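You operate a simulated robot arm through the tools that you are given. There is no shell and no other tool.

You are at the controls of a simulated robot arm. One attempt, no reset.

## Task
Unload the hand press: its lid goes on the cup outside the rack, the bare lid into the nest.
Fine: the finished lid has a yellow knob; push the slide back in.

Only the result counts: the job must be done as asked and must still hold three seconds after the hand-in. Knocking over, shifting, dropping, spilling or breaking anything else fails it. Lids that push on must go on centred and level and be pressed home; caps that screw on are set level and turned clockwise until they are tight.

## Robot
A 6-joint arm with a fingered hand, fixed in place. Base frame: the origin is on the floor under the middle of its stand, x ahead of it, y to its left, z up; the work surface is at about z = 0.88. Units: m, degrees, N and s.
With the tool pointing down near the work surface it reaches from about 0.3 to 0.7 m from the base axis. Its first joint turns from -166.0 to 166.0 degrees. Payload 4 kg.
The TCP is the grasp point between the finger pads, 0.022 m short of the fingertips. In the tool frame z runs along the fingers and y along their closing line. The gripper opens to 0.112 m; its body begins 0.06 m behind the TCP. The gripper is a hand of 4 fingers: y runs from the thumb to the fingers, the wrist lies at [0, 0, -0.218] in the tool frame.
Orientation is that of the tool frame in the base frame, as a unit quaternion [w, x, y, z]. With the fingers straight down and closing along the base's y, the tool's x points along the base's -x, its y along +y and its z along -z.

## Interface
- The arm moves only by the tool send_rows. Its argument "rows" is a list of rows, each a list of 2 entries, a list of its own where there are three numbers: the shift along the tool's x, y, z in m, then the turn, a rotation vector about the tool's x, y, z in degrees. In form: [[[tx, ty, tz], [wx, wy, wz]], ...]. A call has 1 to 20 rows; each row shifts and turns the commanded pose from where the row before left it, along the tool's axes as they then stand. A row lasts 0.2 s, in which the tool goes at most 0.05 m and 8.6 degrees; a call with a longer step from one row to the next is refused whole. Where a pose cannot be reached the arm comes as near as it can. A force on the tool above 40 N (or 10 N above the force at the start of the call, whichever is more), or a blocked arm, ends the call early, and 0.2 s more pass. In this call time passes only in rows, and 0.2 s behind the last. It gives the time, the measured TCP pose, the force on the tool (base axes), the opening and the grip force at its end, in the units of the frame above (readings bear some noise), with the torque about the TCP (base axes, N m) and any sound that the robot's microphone picked up.
- Cameras (640 x 400 px; columns grow to the right, rows downward): "scene" is fixed at [0.0494, -0.4999, 1.6014]; the picture's right is [0.95, -0.31, 0.00], its down [-0.16, -0.49, -0.86] and it looks along [0.27, 0.81, -0.52] (base axes); focal length 349 px, centre (320, 200). "wrist" rides on the gripper at [0.069, 0.004, -0.083] in the tool frame; the picture's right is [-0.06, 1.00, 0.00], its down [-0.77, -0.05, -0.64] and it looks along [-0.64, -0.04, 0.77] (tool axes); focal length 243 px, centre (320, 200).
- get_image(camera): a new picture of that camera. It takes no simulated time.
- curl_fingers(finger1, finger2, finger3, thumb_bend): sets how far each is bent, from 0 (flat) to 1 (curled in); at 0.3 the hand is open as for a grip, at 0.7 the pads meet at the TCP. One left out holds its place. A second passes; each finger stops where it meets its share of the squeeze, and holds until it gets a number again. It is the only way to open and close the hand. It gives what a move gives, with no picture; readings hold the bend of each and the force on the fingers (four entries, about 0 where the hand has none), thumb and palm.
- locate(camera, pixels): there is no depth. For up to 12 entries [column, row, z] of the newest picture of that camera ("zoom" is the newest enlarged one), the place [x, y] in the base frame at which the ray of that pixel passes the height z, good to about 0.002 m. It takes no simulated time.
- enlarge(camera, box): a new picture of the part [left, top, right, bottom] of that camera's present view, enlarged. It takes no simulated time.
- close_job(): hands the job in; it is judged then, once.

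Leave the gripper open and the arm clear of the work at the hand-in unless told otherwise.

The tools are called after "Emit:" by a JSON object that holds its "op" and its "data". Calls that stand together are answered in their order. send_rows: Moves the arm, as the interface text tells. Its arguments: {"type":"object","properties":{"rows":{"type":"array","items":{"type":"array"}}},"required":["rows"]} The other tools are called the same way: curl_fingers (finger1, finger2, finger3, thumb_bend) moves the fingers one by one; get_image (camera) takes a picture; locate (camera, pixels) gives the place at which the rays of pixels pass given heights; enlarge (camera, box) takes an enlarged picture of a part of a camera's view; close_job () hands the job in.

At the start:

```text
t: 0.0
position: [0.3452, 0.2477, 1.1279]
orientation: [0.0, 0.0, 1.0, 0.0]
wrist_force: [0.2, 0.4, 0.3]
torque: [-0.01, 0.04, 0.05]
grip_width: 0.1119
grip_force: 0.0
shape: jaw
bend: [0.3, 0.3, 0.3, 0.3]
finger forces: [0.0, 0.0, 0.1, 0.1, 0.1, 0.0]
```

scene: 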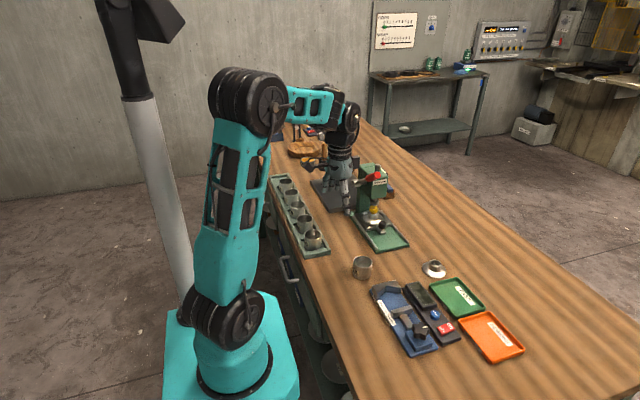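
wrist: 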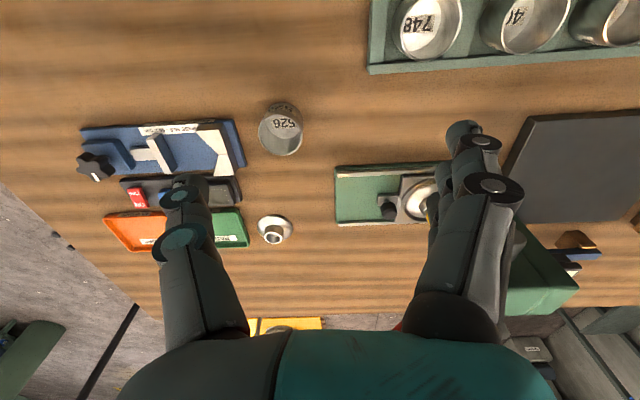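

I see the arm over the bench, with a press (green, red top) near scene pixel (375,200), a rack of cups at (300,215), a lone cup at (362,267) and a bare lid at (433,268). I'll enlarge these areas before moving.

Emit:
{"op": "enlarge", "data": {"camera": "scene", "box": [320, 150, 420, 260]}}

Emit:
{"op": "enlarge", "data": {"camera": "scene", "box": [330, 230, 540, 370]}}

Emit:
{"op": "enlarge", "data": {"camera": "wrist", "box": [240, 80, 640, 330]}}

Emit:
{"op": "enlarge", "data": {"camera": "scene", "box": [250, 110, 400, 260]}}

```text
3.64 times, centred on (370, 205) of scene
```

zoom: 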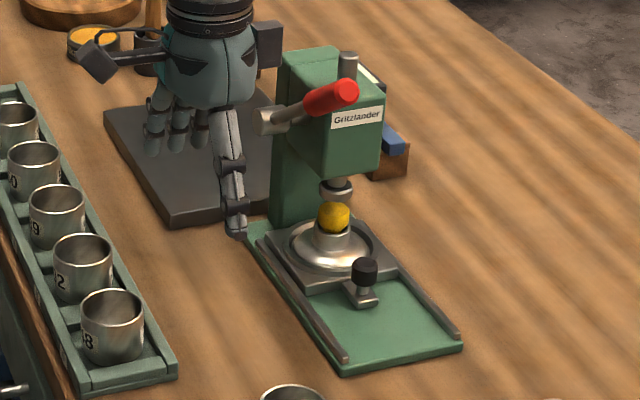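

```text
2.86 times, centred on (435, 300) of scene
```

zoom: 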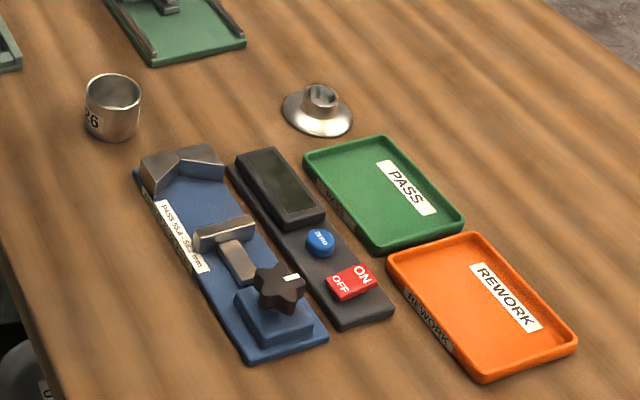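

```text
1.60 times, centred on (440, 205) of wrist
```

zoom: 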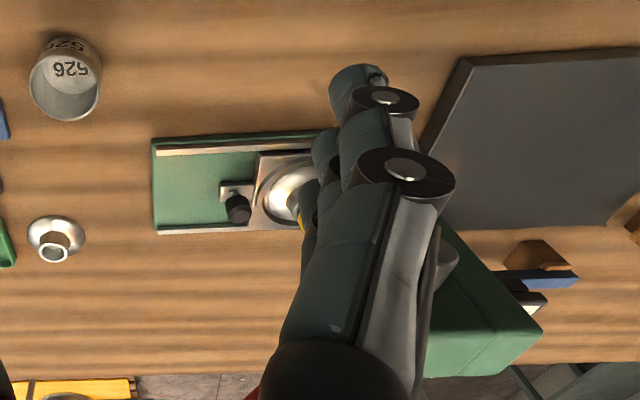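

```text
2.67 times, centred on (325, 185) of scene
```

zoom: 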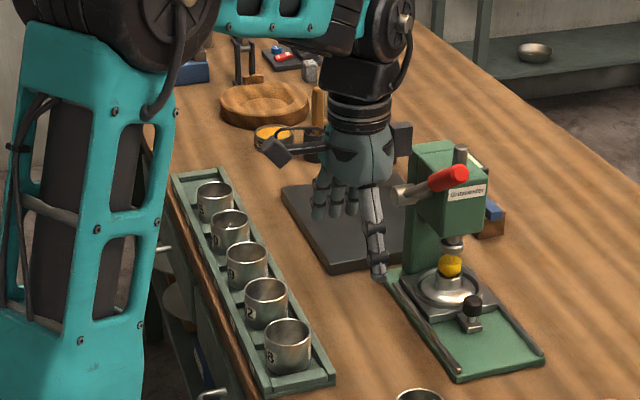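

Next I measure. I use locate at several heights for the lone cup, the bare lid, the slide knob and the nest in both cameras, to triangulate their places and heights.

Emit:
{"op": "locate", "data": {"camera": "scene", "pixels": [[362.5, 262, 0.88], [362.5, 262, 0.92], [362.5, 262, 0.95], [435, 263, 0.88], [435, 263, 0.91], [381, 225, 0.9], [381, 225, 0.93], [374, 209, 0.93], [374, 209, 0.96], [434, 271, 0.88], [362, 277, 0.88], [376, 171, 1.1]]}}

Emit:
{"op": "locate", "data": {"camera": "wrist", "pixels": [[280, 137, 0.88], [280, 115, 0.92], [280, 115, 0.95], [275, 229, 0.88], [273, 237, 0.91], [389, 210, 0.9], [389, 210, 0.93], [420, 200, 0.9], [420, 200, 0.93], [335, 165, 0.88], [339, 226, 0.88], [463, 128, 0.95]]}}

```text
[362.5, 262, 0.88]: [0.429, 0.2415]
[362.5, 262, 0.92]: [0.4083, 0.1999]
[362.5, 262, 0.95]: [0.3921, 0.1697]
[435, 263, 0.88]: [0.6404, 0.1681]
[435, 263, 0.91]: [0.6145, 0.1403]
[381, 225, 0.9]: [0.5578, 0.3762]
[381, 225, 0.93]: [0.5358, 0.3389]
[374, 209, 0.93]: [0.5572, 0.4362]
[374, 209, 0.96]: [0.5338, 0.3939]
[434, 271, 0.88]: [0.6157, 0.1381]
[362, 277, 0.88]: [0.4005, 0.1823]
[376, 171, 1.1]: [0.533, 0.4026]
```

```text
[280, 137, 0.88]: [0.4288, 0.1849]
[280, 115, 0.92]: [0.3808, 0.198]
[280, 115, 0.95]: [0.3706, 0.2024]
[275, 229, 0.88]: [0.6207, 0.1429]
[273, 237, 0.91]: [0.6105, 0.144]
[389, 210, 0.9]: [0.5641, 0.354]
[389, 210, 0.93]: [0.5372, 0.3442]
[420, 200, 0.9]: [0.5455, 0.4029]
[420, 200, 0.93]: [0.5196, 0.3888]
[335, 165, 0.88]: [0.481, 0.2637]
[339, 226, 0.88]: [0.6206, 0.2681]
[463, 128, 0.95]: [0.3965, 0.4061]
```

The cup sits near (0.40, 0.19), the bare lid near (0.615, 0.14), the slide knob near (0.537, 0.344) at z≈0.93, and the nest near (0.54, 0.40). I'll enlarge the wrist view tightly on each for finer pixels.

Emit:
{"op": "enlarge", "data": {"camera": "wrist", "box": [240, 90, 320, 140]}}

Emit:
{"op": "enlarge", "data": {"camera": "wrist", "box": [240, 205, 320, 255]}}

Emit:
{"op": "enlarge", "data": {"camera": "wrist", "box": [330, 155, 450, 230]}}

Emit:
{"op": "enlarge", "data": {"camera": "scene", "box": [345, 185, 425, 260]}}

Emit:
{"op": "enlarge", "data": {"camera": "scene", "box": [340, 240, 460, 300]}}

```text
8.00 times, centred on (280, 115) of wrist
```

zoom: 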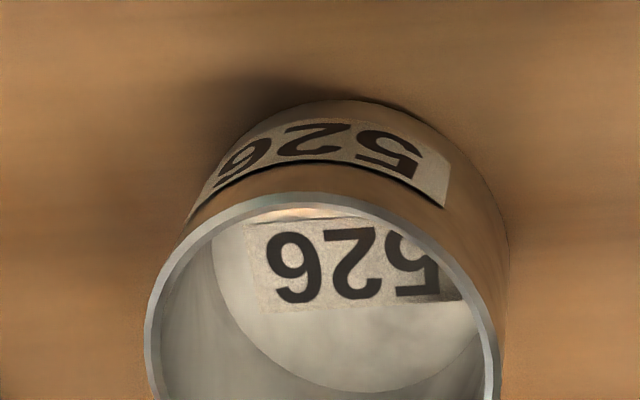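

```text
8.00 times, centred on (280, 230) of wrist
```

zoom: 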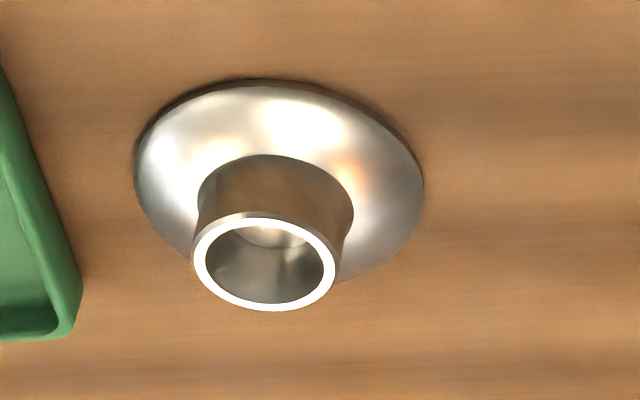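

```text
5.33 times, centred on (390, 192) of wrist
```

zoom: 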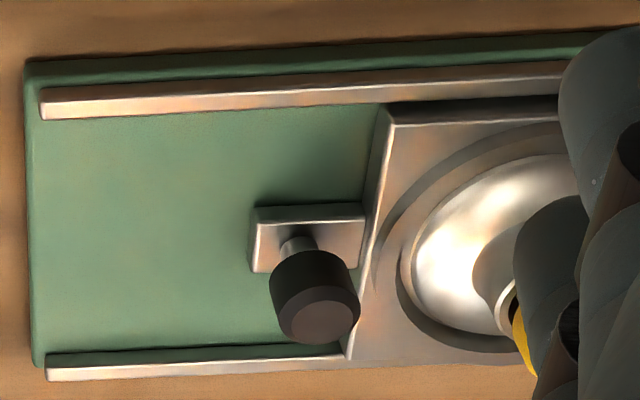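

```text
5.33 times, centred on (385, 222) of scene
```

zoom: 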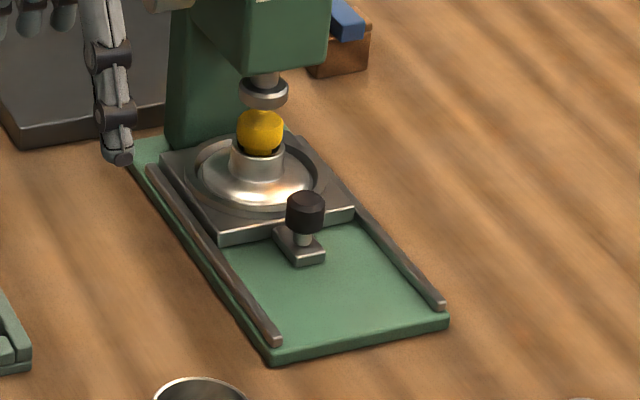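

```text
5.33 times, centred on (400, 270) of scene
```

zoom: 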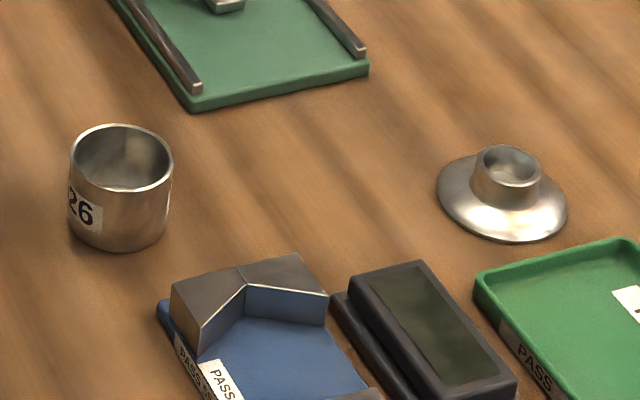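

I'll now locate the rims and edges of the lid, cup, knob and press more exactly with pixels read from those zooms.

Emit:
{"op": "locate", "data": {"camera": "wrist", "pixels": [[275, 227.8, 0.88], [275, 227.8, 0.885], [273.1, 237.8, 0.9], [273.1, 237.8, 0.905], [273.1, 237.8, 0.91], [273.1, 237.8, 0.915], [256.9, 227.8, 0.88], [293, 227.8, 0.88], [263.9, 237.8, 0.905], [282.2, 237.8, 0.905], [423.2, 200.4, 0.9], [423.2, 200.4, 0.91]]}}

Emit:
{"op": "locate", "data": {"camera": "scene", "pixels": [[434, 269.5, 0.88], [434, 269.5, 0.885], [435.6, 262.7, 0.9], [435.6, 262.7, 0.905], [435.6, 262.7, 0.91], [435.6, 262.7, 0.915], [373.6, 209.5, 0.94], [373.6, 209.5, 0.95], [373.6, 209.5, 0.96], [374.1, 201.7, 0.97], [374.1, 201.7, 0.98], [374.1, 201.7, 0.96]]}}

Emit:
{"op": "enlarge", "data": {"camera": "wrist", "box": [240, 105, 320, 155]}}

```text
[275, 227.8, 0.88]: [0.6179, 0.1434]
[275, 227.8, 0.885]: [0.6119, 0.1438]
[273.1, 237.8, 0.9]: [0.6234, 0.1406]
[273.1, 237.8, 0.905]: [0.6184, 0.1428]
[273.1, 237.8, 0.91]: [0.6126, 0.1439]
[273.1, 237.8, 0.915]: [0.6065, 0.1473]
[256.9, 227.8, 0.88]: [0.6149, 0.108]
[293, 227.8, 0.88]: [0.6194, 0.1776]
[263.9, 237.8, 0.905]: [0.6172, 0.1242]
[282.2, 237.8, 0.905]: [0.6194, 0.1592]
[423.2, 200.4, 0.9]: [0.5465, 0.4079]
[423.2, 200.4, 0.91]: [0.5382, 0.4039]
```

```text
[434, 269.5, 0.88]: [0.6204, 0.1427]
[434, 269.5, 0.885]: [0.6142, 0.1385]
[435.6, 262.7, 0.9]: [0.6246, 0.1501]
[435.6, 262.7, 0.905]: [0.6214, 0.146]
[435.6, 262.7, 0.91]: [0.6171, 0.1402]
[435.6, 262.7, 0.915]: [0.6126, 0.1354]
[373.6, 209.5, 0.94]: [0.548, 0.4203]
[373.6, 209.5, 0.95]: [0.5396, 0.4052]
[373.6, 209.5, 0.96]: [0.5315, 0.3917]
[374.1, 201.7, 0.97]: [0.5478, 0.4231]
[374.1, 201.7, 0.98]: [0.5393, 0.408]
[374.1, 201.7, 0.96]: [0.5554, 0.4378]
```

```text
8.00 times, centred on (280, 130) of wrist
```

zoom: 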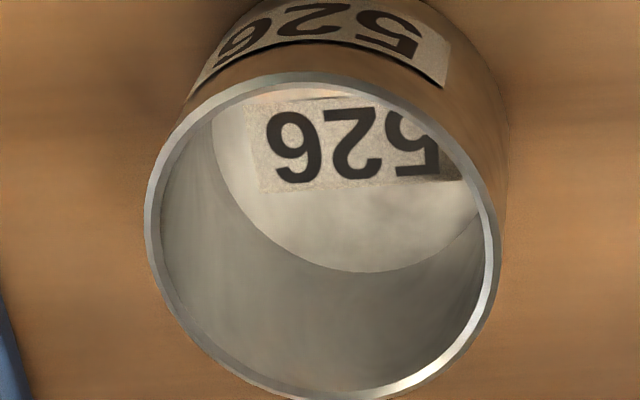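

The bare lid is at about (0.617, 0.143), with a 0.068 m flange and a 0.035 m collar topping out at z≈0.907. Now I locate the cup rim centre (wrist 280.4,134.4; scene 362.8,261.9), the base, and the slide parts.

Emit:
{"op": "locate", "data": {"camera": "wrist", "pixels": [[280.4, 134.4, 0.92], [280.4, 134.4, 0.93], [280.4, 134.4, 0.94], [280.4, 134.4, 0.95], [258.4, 134.4, 0.935], [302.5, 134.4, 0.935], [389, 215.5, 0.92], [389, 215.5, 0.93], [389, 215.5, 0.94], [336, 203, 0.88], [336, 172, 0.88], [401, 174, 0.9]]}}

Emit:
{"op": "locate", "data": {"camera": "scene", "pixels": [[362.8, 261.9, 0.92], [362.8, 261.9, 0.93], [362.8, 261.9, 0.94], [362.8, 261.9, 0.95], [362.3, 273.2, 0.88], [382.1, 221, 0.92], [382.1, 221, 0.93], [382.1, 221, 0.94], [375.9, 252, 0.89], [408, 246, 0.89], [366, 230, 0.9], [391, 224, 0.9]]}}

```text
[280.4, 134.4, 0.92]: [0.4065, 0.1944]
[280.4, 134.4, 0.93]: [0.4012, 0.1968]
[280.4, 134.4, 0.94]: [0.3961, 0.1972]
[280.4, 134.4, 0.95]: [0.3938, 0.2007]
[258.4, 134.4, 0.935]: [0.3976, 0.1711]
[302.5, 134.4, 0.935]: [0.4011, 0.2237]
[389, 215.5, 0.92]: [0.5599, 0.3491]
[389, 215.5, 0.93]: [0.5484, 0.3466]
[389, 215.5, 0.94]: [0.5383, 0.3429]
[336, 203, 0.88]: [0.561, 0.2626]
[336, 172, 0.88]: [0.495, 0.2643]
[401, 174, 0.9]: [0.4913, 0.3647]
```

```text
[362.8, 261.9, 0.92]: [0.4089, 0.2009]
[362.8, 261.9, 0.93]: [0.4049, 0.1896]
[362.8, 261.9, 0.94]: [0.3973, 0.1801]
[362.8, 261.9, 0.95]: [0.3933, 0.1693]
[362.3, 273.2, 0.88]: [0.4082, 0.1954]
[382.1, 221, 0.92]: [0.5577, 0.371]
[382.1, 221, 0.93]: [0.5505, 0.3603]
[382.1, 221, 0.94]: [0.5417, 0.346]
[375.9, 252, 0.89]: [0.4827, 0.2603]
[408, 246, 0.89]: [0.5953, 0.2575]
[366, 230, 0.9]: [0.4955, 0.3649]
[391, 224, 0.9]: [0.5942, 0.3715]
```

The cup's rim is at z≈0.925, centred near (0.404, 0.196). The slide knob's top is at about (0.540, 0.345, 0.94). The slide runs toward -y and the base front is at y≈0.26. I'll move away from the press and turn the tool by -90° about its z, so the wrist camera looks at the press from the front.

Emit:
{"op": "send_rows", "data": {"rows": [[[-0.0325, -0.0083, -0.005], [0, 0, 0]], [[-0.0325, -0.0083, -0.005], [0, 0, 0]], [[-0.0325, -0.0083, -0.005], [0, 0, 0]], [[-0.0325, -0.0083, -0.005], [0, 0, 0]], [[-0.0325, -0.0083, -0.005], [0, 0, 0]], [[-0.0325, -0.0083, -0.005], [0, 0, 0]], [[0, 0, 0], [0, 0, -8.18]], [[0, 0, 0], [0, 0, -8.18]], [[0, 0, 0], [0, 0, -8.18]], [[0, 0, 0], [0, 0, -8.18]], [[0, 0, 0], [0, 0, -8.18]], [[0, 0, 0], [0, 0, -8.18]], [[0, 0, 0], [0, 0, -8.18]], [[0, 0, 0], [0, 0, -8.18]], [[0, 0, 0], [0, 0, -8.18]], [[0, 0, 0], [0, 0, -8.18]], [[0, 0, 0], [0, 0, -8.2]]]}}

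Emit:
{"op": "get_image", "data": {"camera": "wrist"}}

Emit:
{"op": "get_image", "data": {"camera": "scene"}}

```text
t: 3.6
position: [0.5416, 0.1981, 1.1588]
orientation: [0.0, 0.708, -0.706, -0.001]
wrist_force: [0.4, -0.3, 0.1]
torque: [-0.03, 0.0, 0.0]
grip_width: 0.112
grip_force: 0.1
shape: jaw
bend: [0.3, 0.3, 0.3, 0.3]
finger forces: [0.0, 0.1, 0.1, 0.1, 0.0, 0.1]
```

```text
taken
```

wrist: 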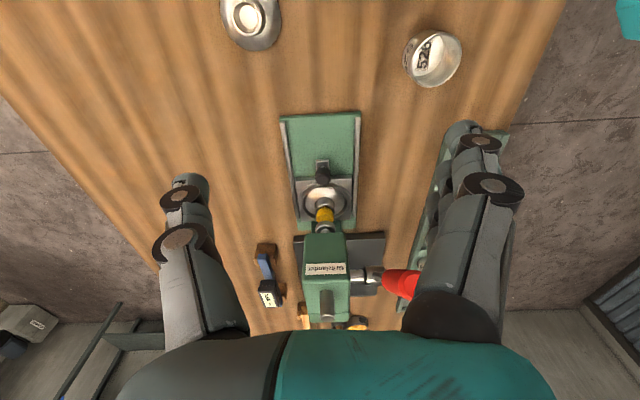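

```text
taken
```

scene: 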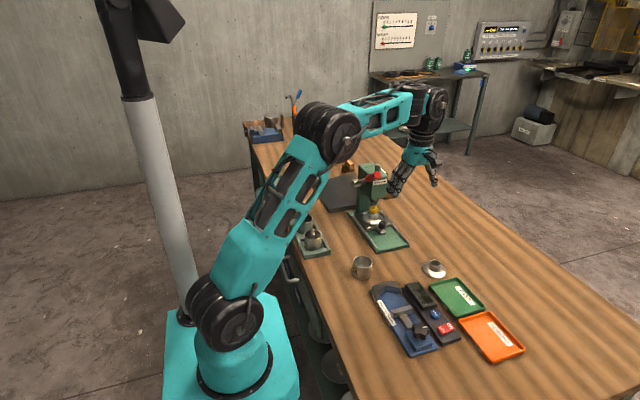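

Now the wrist camera sees the press from its front: slide knob at (323,172), lid with yellow knob at (324,205), and the lever's red grip at (400,283), sticking out toward -x. I'll enlarge it for detail.

Emit:
{"op": "enlarge", "data": {"camera": "wrist", "box": [260, 100, 420, 330]}}

Emit:
{"op": "enlarge", "data": {"camera": "wrist", "box": [275, 150, 375, 240]}}

Emit:
{"op": "enlarge", "data": {"camera": "scene", "box": [330, 140, 450, 260]}}

```text
1.74 times, centred on (340, 215) of wrist
```

zoom: 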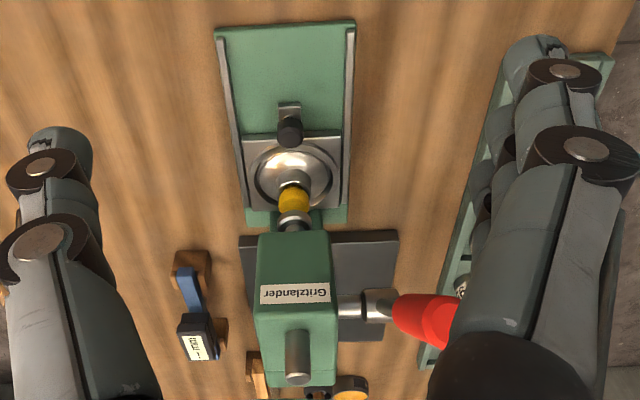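

```text
4.44 times, centred on (325, 195) of wrist
```

zoom: 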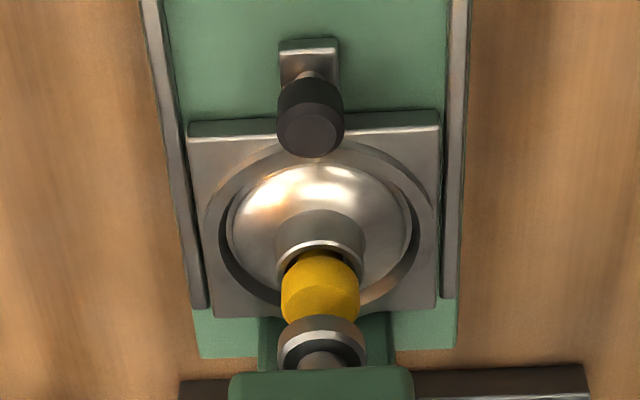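

```text
3.33 times, centred on (390, 200) of scene
```

zoom: 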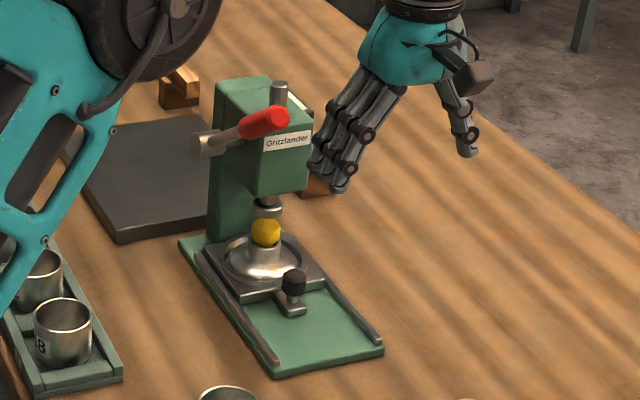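

I locate the head's front lower edge, the ram foot, the lever grip and the knob in both cameras, to judge clearance for the hand.

Emit:
{"op": "locate", "data": {"camera": "wrist", "pixels": [[325, 232.8, 0.99], [325, 232.8, 1.01], [325, 232.8, 1.03], [325.2, 227, 0.97], [325.2, 227, 0.98], [403, 283, 1.05], [403, 283, 1.1], [403, 283, 1.15], [323.4, 180, 0.935], [323.4, 180, 0.94], [323.4, 213, 0.95], [325, 255, 1.1]]}}

Emit:
{"op": "locate", "data": {"camera": "scene", "pixels": [[378.9, 197.6, 0.98], [378.9, 197.6, 0.99], [378.9, 197.6, 1.01], [378.9, 197.6, 1.03], [374.1, 202.4, 0.97], [374.1, 202.4, 0.98], [378, 174.5, 1.05], [378, 174.5, 1.1], [378, 174.5, 1.15], [355.5, 183, 1.05], [355.5, 183, 1.1], [382, 165, 1.1]]}}

```text
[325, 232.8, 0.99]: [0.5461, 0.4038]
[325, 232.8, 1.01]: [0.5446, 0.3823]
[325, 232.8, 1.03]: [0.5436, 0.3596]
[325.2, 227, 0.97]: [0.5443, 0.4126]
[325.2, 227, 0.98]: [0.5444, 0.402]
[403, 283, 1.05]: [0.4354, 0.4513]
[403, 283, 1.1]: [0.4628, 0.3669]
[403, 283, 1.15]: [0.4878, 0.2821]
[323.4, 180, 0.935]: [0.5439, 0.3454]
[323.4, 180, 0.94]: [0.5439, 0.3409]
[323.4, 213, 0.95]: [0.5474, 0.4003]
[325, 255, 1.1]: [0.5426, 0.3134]
```

```text
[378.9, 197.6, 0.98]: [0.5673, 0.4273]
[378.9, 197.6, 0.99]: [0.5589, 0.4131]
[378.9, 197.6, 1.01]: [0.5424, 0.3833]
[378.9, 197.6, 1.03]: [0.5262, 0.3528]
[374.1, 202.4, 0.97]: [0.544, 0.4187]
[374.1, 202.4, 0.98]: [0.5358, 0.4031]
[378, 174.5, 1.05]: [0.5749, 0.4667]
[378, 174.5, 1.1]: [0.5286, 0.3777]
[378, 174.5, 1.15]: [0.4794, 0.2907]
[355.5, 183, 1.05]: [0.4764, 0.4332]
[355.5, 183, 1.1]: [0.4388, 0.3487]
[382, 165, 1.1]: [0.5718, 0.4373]
```

The head's front lower edge is at about (0.543, 0.383, 1.01), the ram foot at z≈0.975, and the lever tip near (0.485, 0.29, 1.15). A vertical hand would hit the head, so I'll take the slide knob with the hand tilted back about 40°. First I bend single fingers in free air to see which number is which.

Emit:
{"op": "curl_fingers", "data": {"finger1": 0.6, "finger2": 0.3, "finger3": 0.0, "thumb_bend": 0.5}}

Emit:
{"op": "get_image", "data": {"camera": "wrist"}}

Emit:
{"op": "enlarge", "data": {"camera": "scene", "box": [370, 80, 470, 220]}}

```text
t: 4.6
position: [0.5406, 0.1984, 1.1586]
orientation: [0.0, 0.708, -0.707, 0.0]
wrist_force: [0.4, 0.5, 0.2]
torque: [0.03, 0.02, 0.02]
grip_width: 0.0447
grip_force: 0.0
shape: fingers
bend: [0.6, 0.3, 0.0, 0.5]
finger forces: [0.0, 0.0, 0.0, 0.0, 0.0, 0.1]
```

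```text
taken
```

wrist: 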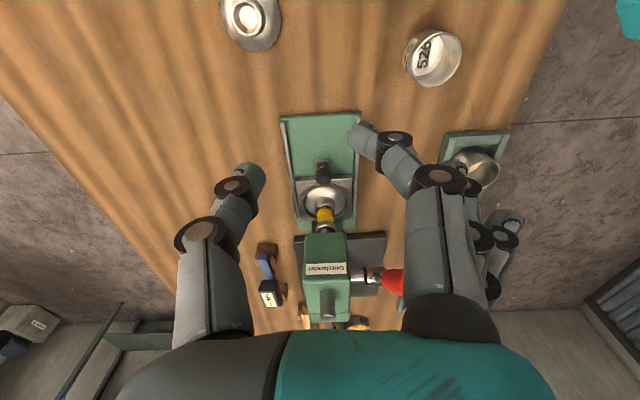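

```text
2.86 times, centred on (420, 150) of scene
```

zoom: 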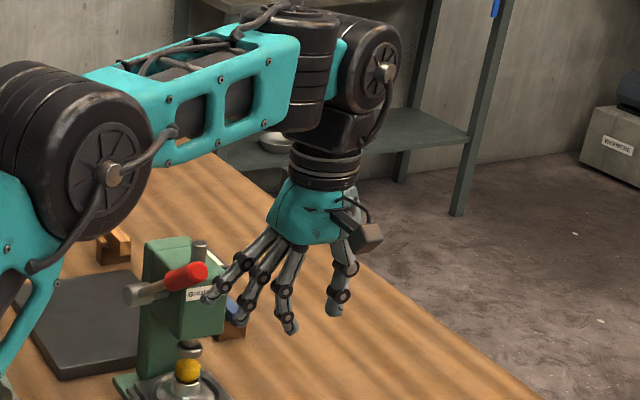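

Finger1 is on the camera side of the hand, finger3 on the far side, and the thumb is opposite. I'll reopen all of them to 0.3, then tilt the hand 35° back and bring it in front of the slide, staying 0.1 m short of the knob.

Emit:
{"op": "curl_fingers", "data": {"finger1": 0.3, "finger2": 0.3, "finger3": 0.3, "thumb_bend": 0.3}}

Emit:
{"op": "send_rows", "data": {"rows": [[[0, 0, 0], [0, -7, 0]], [[0, 0, 0], [0, -7, 0]], [[0, 0, 0], [0, -7, 0]], [[0, 0, 0], [0, -7, 0]], [[0, 0, 0], [0, -7, 0]], [[0.0163, -0.0005, 0.0233], [0, 0, 0]], [[0.0163, -0.0005, 0.0233], [0, 0, 0]], [[0.0163, -0.0005, 0.0233], [0, 0, 0]], [[0.0163, -0.0005, 0.0233], [0, 0, 0]], [[0.0163, -0.0005, 0.0233], [0, 0, 0]]]}}

Emit:
{"op": "get_image", "data": {"camera": "wrist"}}

Emit:
{"op": "get_image", "data": {"camera": "scene"}}

```text
t: 5.6
position: [0.5408, 0.1989, 1.1586]
orientation: [0.0, -0.707, 0.707, 0.0]
wrist_force: [0.0, 0.3, 0.3]
torque: [-0.02, 0.01, 0.0]
grip_width: 0.1126
grip_force: 0.0
shape: fingers
bend: [0.3, 0.3, 0.3, 0.3]
finger forces: [0.1, 0.1, 0.1, 0.1, 0.0, 0.0]
```

```text
t: 7.8
position: [0.5506, 0.1886, 1.013]
orientation: [-0.196, 0.681, -0.679, -0.191]
wrist_force: [0.2, -0.2, -0.6]
torque: [0.0, -0.01, 0.03]
grip_width: 0.1127
grip_force: 0.1
shape: fingers
bend: [0.3, 0.3, 0.3, 0.3]
finger forces: [0.0, 0.0, 0.0, 0.0, 0.1, 0.0]
out of reach, approached as far as the arm can: row 1, 2
```

```text
taken
```

wrist: 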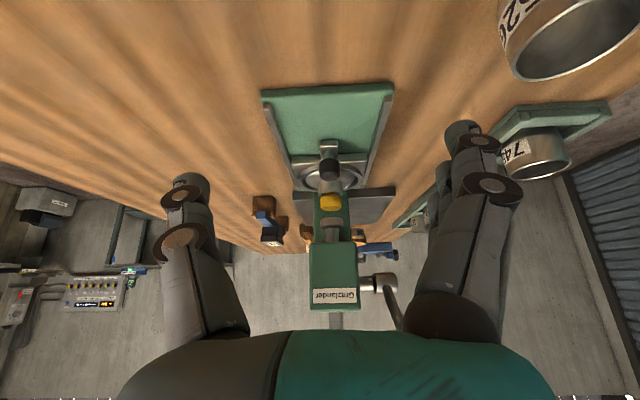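

```text
taken
```

scene: 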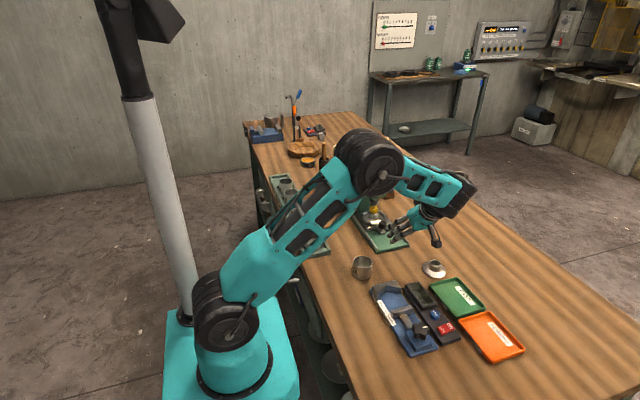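

The arm is now at (0.551, 0.189, 1.013) with about 32° of tilt. I'll enlarge the slide knob and nest in the wrist view to fix the knob's place.

Emit:
{"op": "enlarge", "data": {"camera": "wrist", "box": [250, 80, 410, 240]}}

Emit:
{"op": "enlarge", "data": {"camera": "scene", "box": [340, 180, 460, 260]}}

```text
2.50 times, centred on (330, 160) of wrist
```

zoom: 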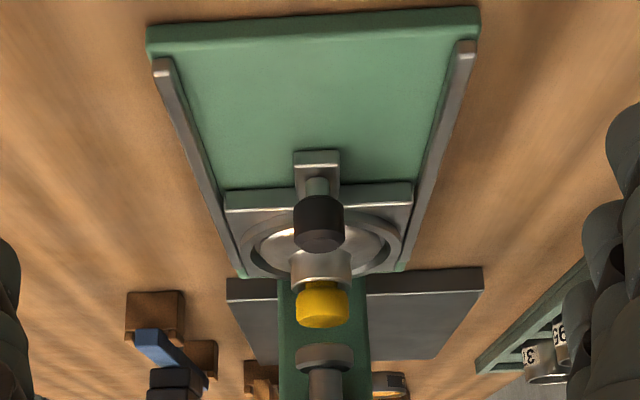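

```text
5.00 times, centred on (400, 220) of scene
```

zoom: 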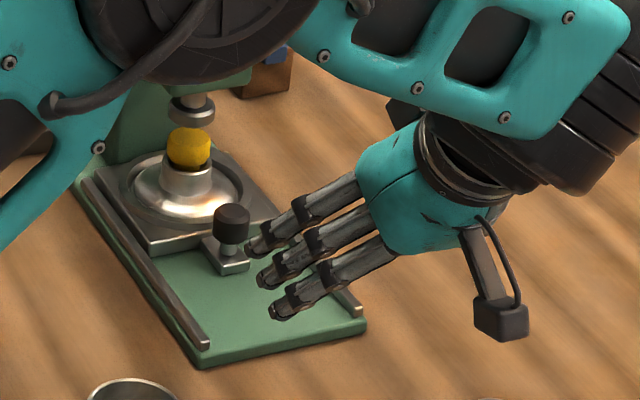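

I locate the knob's middle, left and right sides (zoom columns 293–344, row 222), the nest collar and the slide edges.

Emit:
{"op": "locate", "data": {"camera": "wrist", "pixels": [[329.3, 169, 0.93], [329.3, 169, 0.935], [319.2, 169, 0.93], [339.6, 169, 0.93], [329.2, 180.5, 0.94], [329.2, 180.5, 0.945], [330, 192, 0.94], [330, 203, 0.95], [292.4, 160, 0.9], [365, 157, 0.9], [269, 106, 0.9], [388.4, 98, 0.9]]}}

Emit:
{"op": "locate", "data": {"camera": "scene", "pixels": [[382.4, 224.6, 0.925], [382.4, 224.6, 0.93], [382.4, 224.6, 0.935], [379.2, 224.6, 0.93], [386, 224.6, 0.93], [382.5, 222.2, 0.935], [382.5, 222.2, 0.94], [374, 214, 0.93], [374, 214, 0.94]]}}

```text
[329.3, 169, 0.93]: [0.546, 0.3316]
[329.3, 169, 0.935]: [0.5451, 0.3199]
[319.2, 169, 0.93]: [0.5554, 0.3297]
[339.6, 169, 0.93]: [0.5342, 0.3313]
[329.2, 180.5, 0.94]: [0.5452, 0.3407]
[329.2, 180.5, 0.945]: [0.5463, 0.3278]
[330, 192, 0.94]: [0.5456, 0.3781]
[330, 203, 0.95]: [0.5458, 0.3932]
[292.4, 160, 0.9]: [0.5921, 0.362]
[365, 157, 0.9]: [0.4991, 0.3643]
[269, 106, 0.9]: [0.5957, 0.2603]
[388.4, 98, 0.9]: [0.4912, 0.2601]
```

```text
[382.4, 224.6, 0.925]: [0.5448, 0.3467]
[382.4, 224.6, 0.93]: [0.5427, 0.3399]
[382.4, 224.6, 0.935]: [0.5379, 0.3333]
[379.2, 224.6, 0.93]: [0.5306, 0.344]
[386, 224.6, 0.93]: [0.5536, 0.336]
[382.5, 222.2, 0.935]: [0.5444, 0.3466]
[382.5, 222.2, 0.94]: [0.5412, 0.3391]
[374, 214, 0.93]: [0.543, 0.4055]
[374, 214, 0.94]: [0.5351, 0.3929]
```

The knob's middle is at about (0.545, 0.343, 0.927), about 0.021 m wide. I'll move to a pre-grasp at about (0.545, 0.288, 1.01), in line with it along the tool axis, and check.

Emit:
{"op": "send_rows", "data": {"rows": [[[-0.0208, 0.0014, 0.0136], [0, 0, 0]], [[-0.0208, 0.0014, 0.0136], [0, 0, 0]], [[-0.0208, 0.0014, 0.0136], [0, 0, 0]], [[-0.0208, 0.0014, 0.0136], [0, 0, 0]]]}}

Emit:
{"op": "get_image", "data": {"camera": "wrist"}}

Emit:
{"op": "enlarge", "data": {"camera": "scene", "box": [330, 150, 450, 260]}}

```text
t: 8.8
position: [0.5433, 0.2885, 1.0125]
orientation: [-0.195, 0.681, -0.679, -0.191]
wrist_force: [-0.1, -0.3, 0.1]
torque: [0.0, -0.02, 0.02]
grip_width: 0.1126
grip_force: 0.1
shape: fingers
bend: [0.3, 0.3, 0.3, 0.3]
finger forces: [0.0, 0.0, 0.0, 0.0, 0.0, 0.1]
```

```text
taken
```

wrist: 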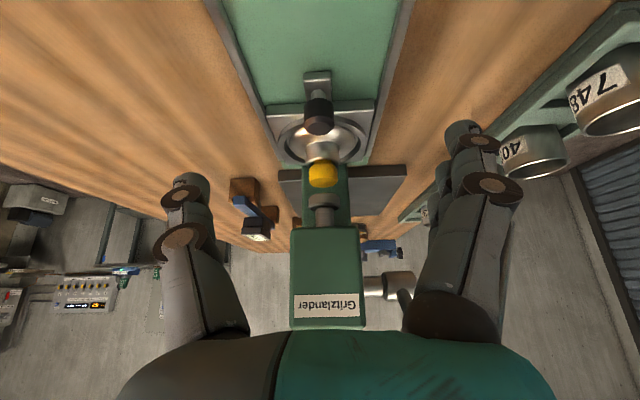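

```text
3.64 times, centred on (390, 205) of scene
```

zoom: 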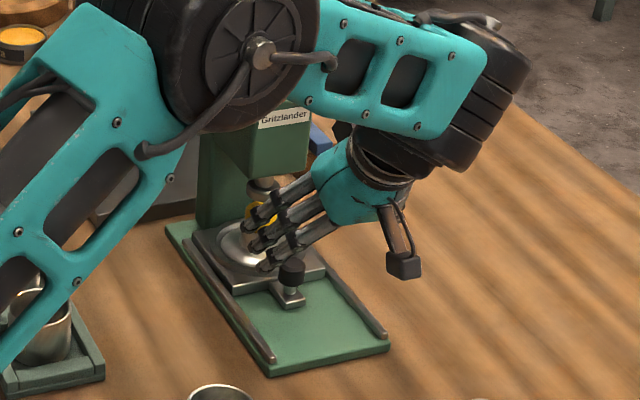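

The pre-grasp pose is reached and the hand is clear of the head. The lever tip is near (0.48, 0.29, 1.15), so for more room I'll tilt 8° further, straighten finger1 slightly to keep it off the base, and look again.

Emit:
{"op": "send_rows", "data": {"rows": [[[0, 0, 0], [0, -4, 0]], [[0, 0, 0], [0, -4, 0]]]}}

Emit:
{"op": "curl_fingers", "data": {"finger1": 0.15}}

Emit:
{"op": "get_image", "data": {"camera": "wrist"}}

Emit:
{"op": "enlarge", "data": {"camera": "scene", "box": [330, 150, 450, 260]}}

```text
t: 9.4
position: [0.5433, 0.2906, 1.0113]
orientation: [-0.244, 0.665, -0.664, -0.239]
wrist_force: [1.4, 0.0, 0.1]
torque: [-0.01, -0.01, 0.01]
grip_width: 0.1128
grip_force: 0.0
shape: fingers
bend: [0.3, 0.3, 0.3, 0.3]
finger forces: [0.1, 0.0, 0.0, 0.0, 0.0, 0.0]
```

```text
t: 10.4
position: [0.5443, 0.2887, 1.0121]
orientation: [-0.243, 0.666, -0.664, -0.239]
wrist_force: [0.3, 0.8, 0.0]
torque: [-0.02, -0.01, 0.03]
grip_width: 0.1258
grip_force: 0.1
shape: fingers
bend: [0.15, 0.3, 0.3, 0.3]
finger forces: [0.0, 0.1, 0.0, 0.0, 0.1, 0.1]
```

```text
taken
```

wrist: 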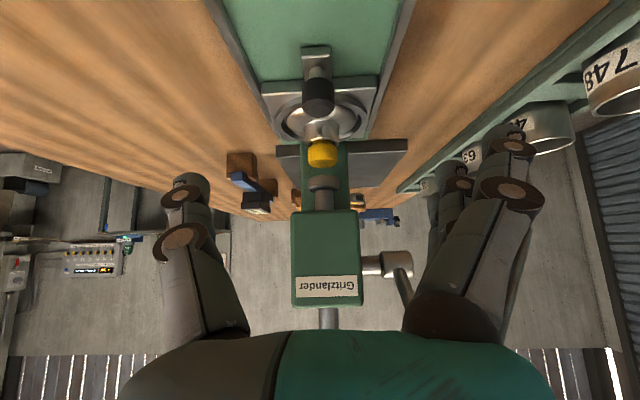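

```text
3.64 times, centred on (390, 205) of scene
```

zoom: 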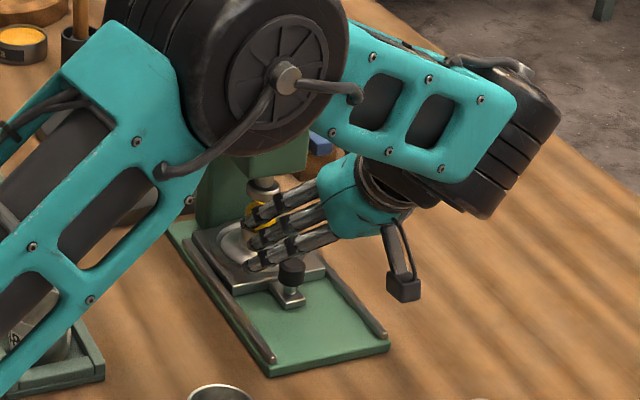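

I check where the rack edge nearest the press lies, so finger1 doesn't reach it. Its edge runs along wrist pixels (490,130)–(400,187).

Emit:
{"op": "locate", "data": {"camera": "wrist", "pixels": [[560, 75, 0.89], [500, 120, 0.89], [415, 178, 0.89], [530, 105, 0.91], [575, 135, 0.93], [319, 100, 0.925], [319, 108, 0.937]]}}

Emit:
{"op": "locate", "data": {"camera": "scene", "pixels": [[330, 251, 0.89], [302, 258, 0.89]]}}

```text
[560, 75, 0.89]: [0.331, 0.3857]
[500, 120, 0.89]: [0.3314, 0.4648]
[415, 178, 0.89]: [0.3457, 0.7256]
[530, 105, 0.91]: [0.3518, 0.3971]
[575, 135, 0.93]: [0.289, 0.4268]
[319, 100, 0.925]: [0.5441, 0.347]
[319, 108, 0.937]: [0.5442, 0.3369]
```

```text
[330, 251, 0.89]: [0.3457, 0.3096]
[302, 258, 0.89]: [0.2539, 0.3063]
```

The rack edge is at x≈0.35, well clear of the fingers. I'll advance along the tool axis to the knob, in small steps.

Emit:
{"op": "send_rows", "data": {"rows": [[[0.0026, 0, 0.018], [0, 0, 0]], [[0.0026, 0, 0.018], [0, 0, 0]], [[0.0026, 0, 0.018], [0, 0, 0]], [[0.0026, 0, 0.018], [0, 0, 0]]]}}

Emit:
{"op": "get_image", "data": {"camera": "wrist"}}

Emit:
{"op": "enlarge", "data": {"camera": "scene", "box": [330, 150, 450, 260]}}

```text
t: 11.4
position: [0.5456, 0.3272, 0.9493]
orientation: [-0.243, 0.666, -0.664, -0.238]
wrist_force: [0.5, 0.5, -0.3]
torque: [0.02, -0.04, 0.02]
grip_width: 0.1257
grip_force: 0.0
shape: fingers
bend: [0.15, 0.3, 0.3, 0.3]
finger forces: [0.0, 0.0, 0.1, 0.0, 0.0, 0.1]
```

```text
taken
```

wrist: 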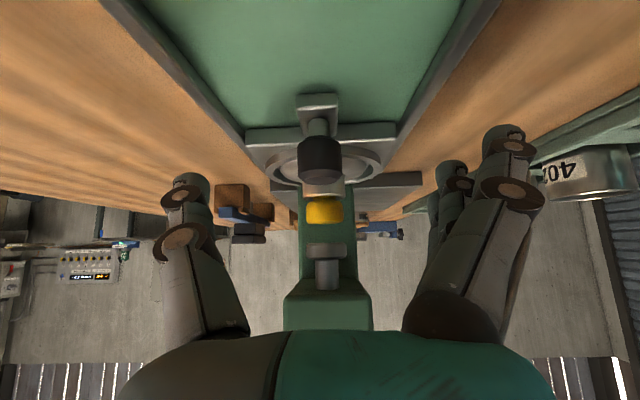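

```text
3.64 times, centred on (390, 205) of scene
```

zoom: 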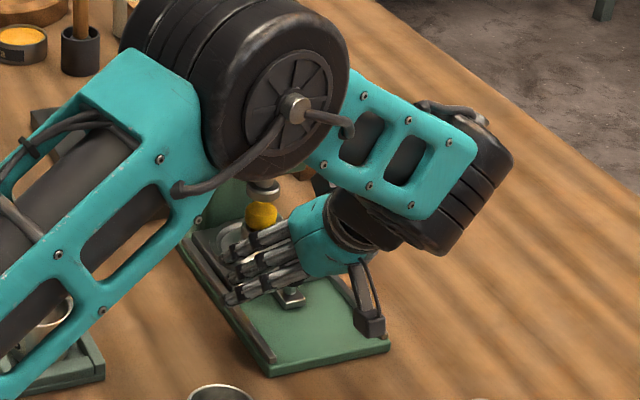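

The knob is now at wrist (320,160), centred between the thumb and fingers. One more short step puts it in the pads; then I close finger2 and the thumb on it.

Emit:
{"op": "send_rows", "data": {"rows": [[[0.0013, 0, 0.009], [0, 0, 0]], [[0.0013, 0, 0.009], [0, 0, 0]]]}}

Emit:
{"op": "get_image", "data": {"camera": "wrist"}}

Emit:
{"op": "enlarge", "data": {"camera": "scene", "box": [340, 180, 440, 250]}}

```text
t: 12.0
position: [0.5454, 0.3363, 0.9334]
orientation: [-0.243, 0.666, -0.664, -0.238]
wrist_force: [-1.4, 0.9, 0.1]
torque: [0.02, 0.02, -0.02]
grip_width: 0.126
grip_force: 0.1
shape: fingers
bend: [0.15, 0.3, 0.3, 0.3]
finger forces: [0.0, 0.1, 0.1, 0.1, 0.0, 0.0]
```

```text
taken
```

wrist: 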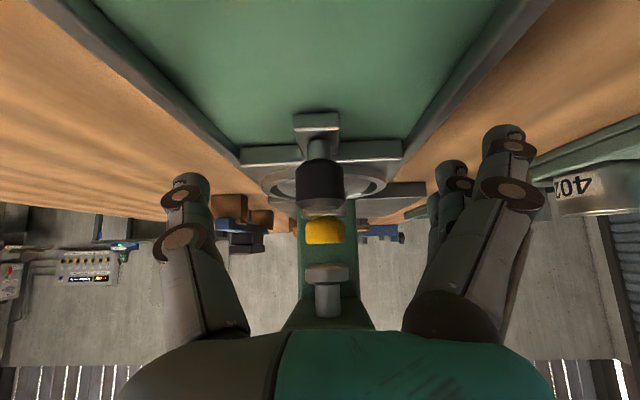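

```text
5.71 times, centred on (390, 215) of scene
```

zoom: 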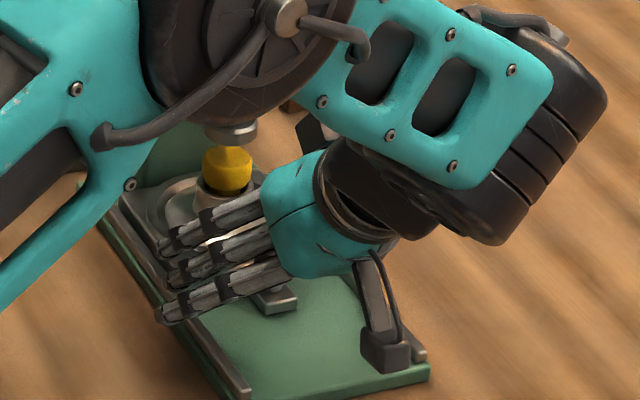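

The knob now sits at wrist (320,183), right at the grasp point. I close only finger2 and the thumb on it.

Emit:
{"op": "curl_fingers", "data": {"finger2": 0.7, "thumb_bend": 0.7}}

Emit:
{"op": "get_image", "data": {"camera": "wrist"}}

```text
t: 13.0
position: [0.5454, 0.3363, 0.9339]
orientation: [-0.243, 0.665, -0.665, -0.237]
wrist_force: [3.7, 1.3, -2.2]
torque: [-0.01, -0.01, -0.06]
grip_width: 0.0802
grip_force: 5.5
shape: fingers
bend: [0.15, 0.63, 0.3, 0.66]
finger forces: [0.0, 4.2, 0.0, 0.0, 7.2, 0.0]
```

```text
taken
```

wrist: 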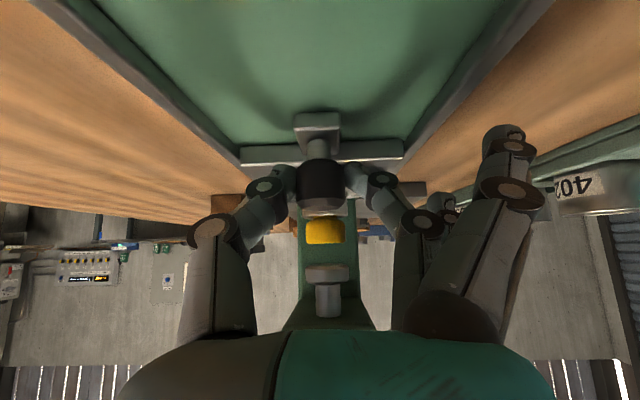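

The knob is held (finger2 4.2 N, thumb 7.2 N). I pull the slide straight toward -y by 0.04 m in small steps and check that it follows.

Emit:
{"op": "send_rows", "data": {"rows": [[[0.0038, 0, -0.0032], [0, 0, 0]], [[0.0077, 0, -0.0064], [0, 0, 0]], [[0.0077, 0, -0.0064], [0, 0, 0]], [[0.0077, 0, -0.0064], [0, 0, 0]], [[0.0077, 0, -0.0064], [0, 0, 0]]]}}

Emit:
{"op": "get_image", "data": {"camera": "wrist"}}

Emit:
{"op": "enlarge", "data": {"camera": "scene", "box": [340, 180, 440, 250]}}

```text
t: 14.2
position: [0.5456, 0.2919, 0.9341]
orientation: [0.244, -0.665, 0.665, 0.238]
wrist_force: [2.9, -0.9, -5.5]
torque: [-0.06, -0.02, 0.0]
grip_width: 0.0803
grip_force: 5.2
shape: fingers
bend: [0.15, 0.63, 0.3, 0.66]
finger forces: [0.0, 3.7, 0.0, 0.0, 6.4, 0.1]
```

```text
taken
```

wrist: 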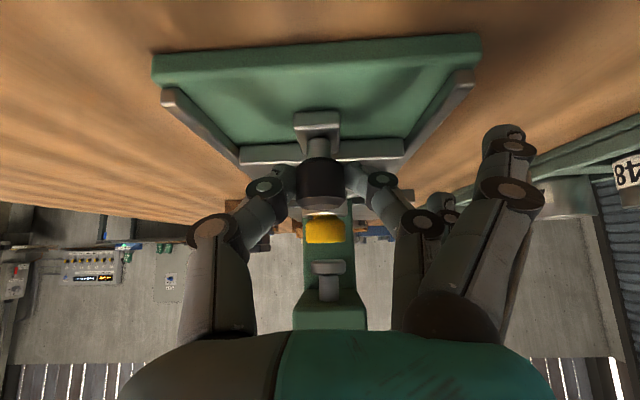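

```text
5.71 times, centred on (390, 215) of scene
```

zoom: 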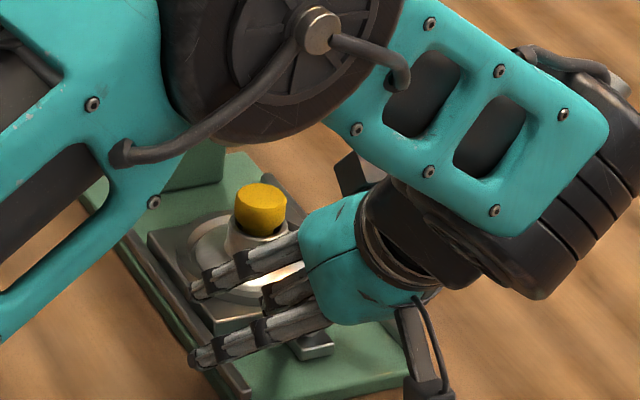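

The slide follows and the lid comes along. I pull 0.045 m more, watching the force for an end stop.

Emit:
{"op": "send_rows", "data": {"rows": [[[0.0077, 0, -0.0064], [0, 0, 0]], [[0.0077, 0, -0.0064], [0, 0, 0]], [[0.0077, 0, -0.0064], [0, 0, 0]], [[0.0058, 0, -0.0048], [0, 0, 0]], [[0.0038, 0, -0.0032], [0, 0, 0]]]}}

Emit:
{"op": "get_image", "data": {"camera": "wrist"}}

Emit:
{"op": "enlarge", "data": {"camera": "scene", "box": [340, 180, 440, 250]}}

```text
t: 15.4
position: [0.5441, 0.2502, 0.9345]
orientation: [-0.244, 0.665, -0.665, -0.238]
wrist_force: [3.7, 0.6, -3.5]
torque: [-0.05, -0.06, -0.01]
grip_width: 0.0809
grip_force: 5.5
shape: fingers
bend: [0.15, 0.64, 0.3, 0.66]
finger forces: [0.0, 3.7, 0.0, 0.0, 7.8, 0.1]
```

```text
taken
```

wrist: 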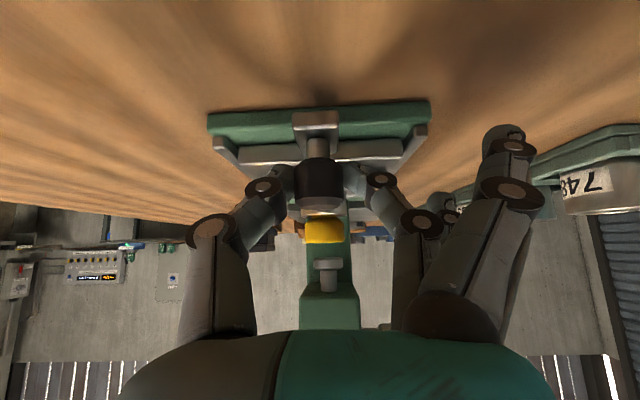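

```text
5.71 times, centred on (390, 215) of scene
```

zoom: 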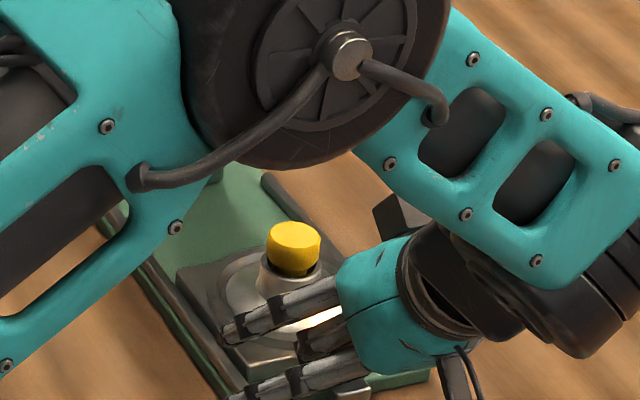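

The slide is out by about 0.086 m with no stop felt. The nest centre is at y≈0.319 now. I pull gently a further 0.012 m for more room under the head.

Emit:
{"op": "send_rows", "data": {"rows": [[[0.0031, 0, -0.0026], [0, 0, 0]], [[0.0031, 0, -0.0026], [0, 0, 0]], [[0.0031, 0, -0.0026], [0, 0, 0]]]}}

Emit:
{"op": "get_image", "data": {"camera": "wrist"}}

```text
t: 16.2
position: [0.5445, 0.2375, 0.9332]
orientation: [-0.244, 0.665, -0.665, -0.237]
wrist_force: [4.7, 0.9, -2.9]
torque: [0.03, -0.04, -0.04]
grip_width: 0.081
grip_force: 5.6
shape: fingers
bend: [0.15, 0.64, 0.3, 0.66]
finger forces: [0.1, 3.7, 0.0, 0.0, 8.0, 0.0]
```

```text
taken
```

wrist: 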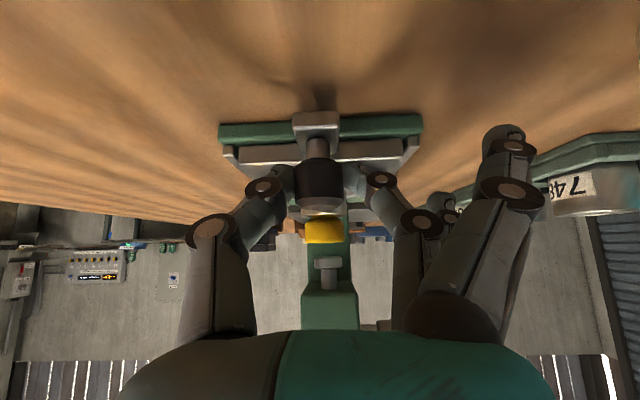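

The slide is out by about 0.099 m and nearly flush with the base end, so I stop there. I open finger2 and the thumb and back out along the tool axis.

Emit:
{"op": "curl_fingers", "data": {"finger2": 0.3, "thumb_bend": 0.3}}

Emit:
{"op": "send_rows", "data": {"rows": [[[0, 0, -0.01], [0, 0, 0]], [[0, 0, -0.02], [0, 0, 0]], [[0, 0, -0.03], [0, 0, 0]], [[0, 0, -0.03], [0, 0, 0]], [[0, 0, -0.03], [0, 0, 0]], [[0, 0, -0.03], [0, 0, 0]]]}}

Emit:
{"op": "get_image", "data": {"camera": "wrist"}}

Emit:
{"op": "get_image", "data": {"camera": "scene"}}

```text
t: 17.2
position: [0.5435, 0.2376, 0.935]
orientation: [-0.243, 0.666, -0.665, -0.237]
wrist_force: [0.3, 1.5, 0.2]
torque: [-0.01, -0.03, 0.02]
grip_width: 0.1255
grip_force: 0.0
shape: fingers
bend: [0.15, 0.3, 0.3, 0.3]
finger forces: [0.1, 0.0, 0.1, 0.0, 0.0, 0.0]
```

```text
t: 18.6
position: [0.5433, 0.143, 1.0511]
orientation: [-0.244, 0.666, -0.664, -0.237]
wrist_force: [0.4, 0.5, 0.3]
torque: [0.04, 0.02, 0.0]
grip_width: 0.1257
grip_force: 0.1
shape: fingers
bend: [0.15, 0.3, 0.3, 0.3]
finger forces: [0.0, 0.0, 0.0, 0.0, 0.0, 0.1]
```

```text
taken
```

wrist: 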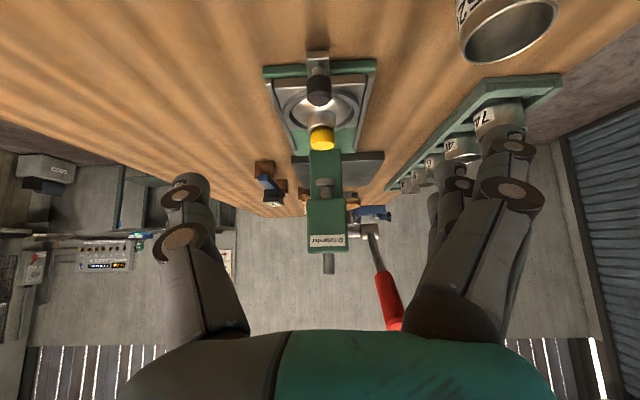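

```text
taken
```

scene: 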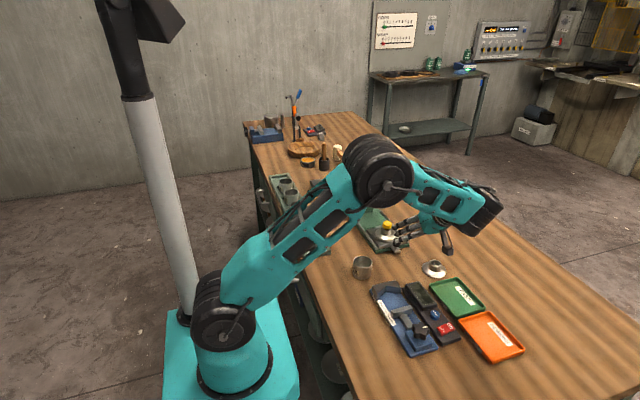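

The slide stays out with the lid in its nest. I enlarge both views to measure the finished lid's knob and collar, and locate the lever grip again.

Emit:
{"op": "enlarge", "data": {"camera": "wrist", "box": [250, 40, 390, 170]}}

Emit:
{"op": "enlarge", "data": {"camera": "scene", "box": [350, 200, 440, 270]}}

Emit:
{"op": "locate", "data": {"camera": "wrist", "pixels": [[384, 285, 1.1], [384, 285, 1.12], [384, 285, 1.14], [394, 320, 1.12], [394, 320, 1.14], [394, 320, 1.16], [322, 139, 0.95], [322, 139, 0.96]]}}

```text
3.08 times, centred on (320, 105) of wrist
```

zoom: 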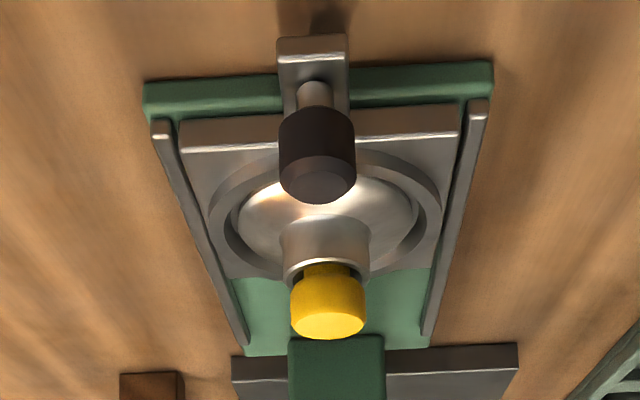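

```text
5.71 times, centred on (395, 235) of scene
```

zoom: 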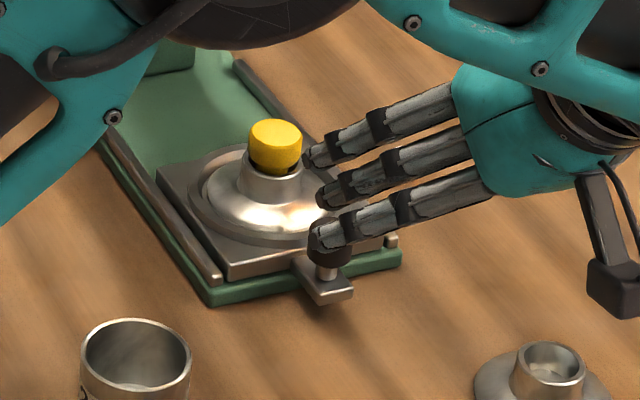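

```text
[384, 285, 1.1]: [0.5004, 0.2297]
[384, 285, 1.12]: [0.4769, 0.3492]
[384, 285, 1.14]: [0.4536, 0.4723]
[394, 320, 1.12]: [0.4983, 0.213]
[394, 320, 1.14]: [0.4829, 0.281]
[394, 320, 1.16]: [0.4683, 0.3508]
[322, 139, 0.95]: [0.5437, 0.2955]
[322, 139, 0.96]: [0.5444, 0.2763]
```

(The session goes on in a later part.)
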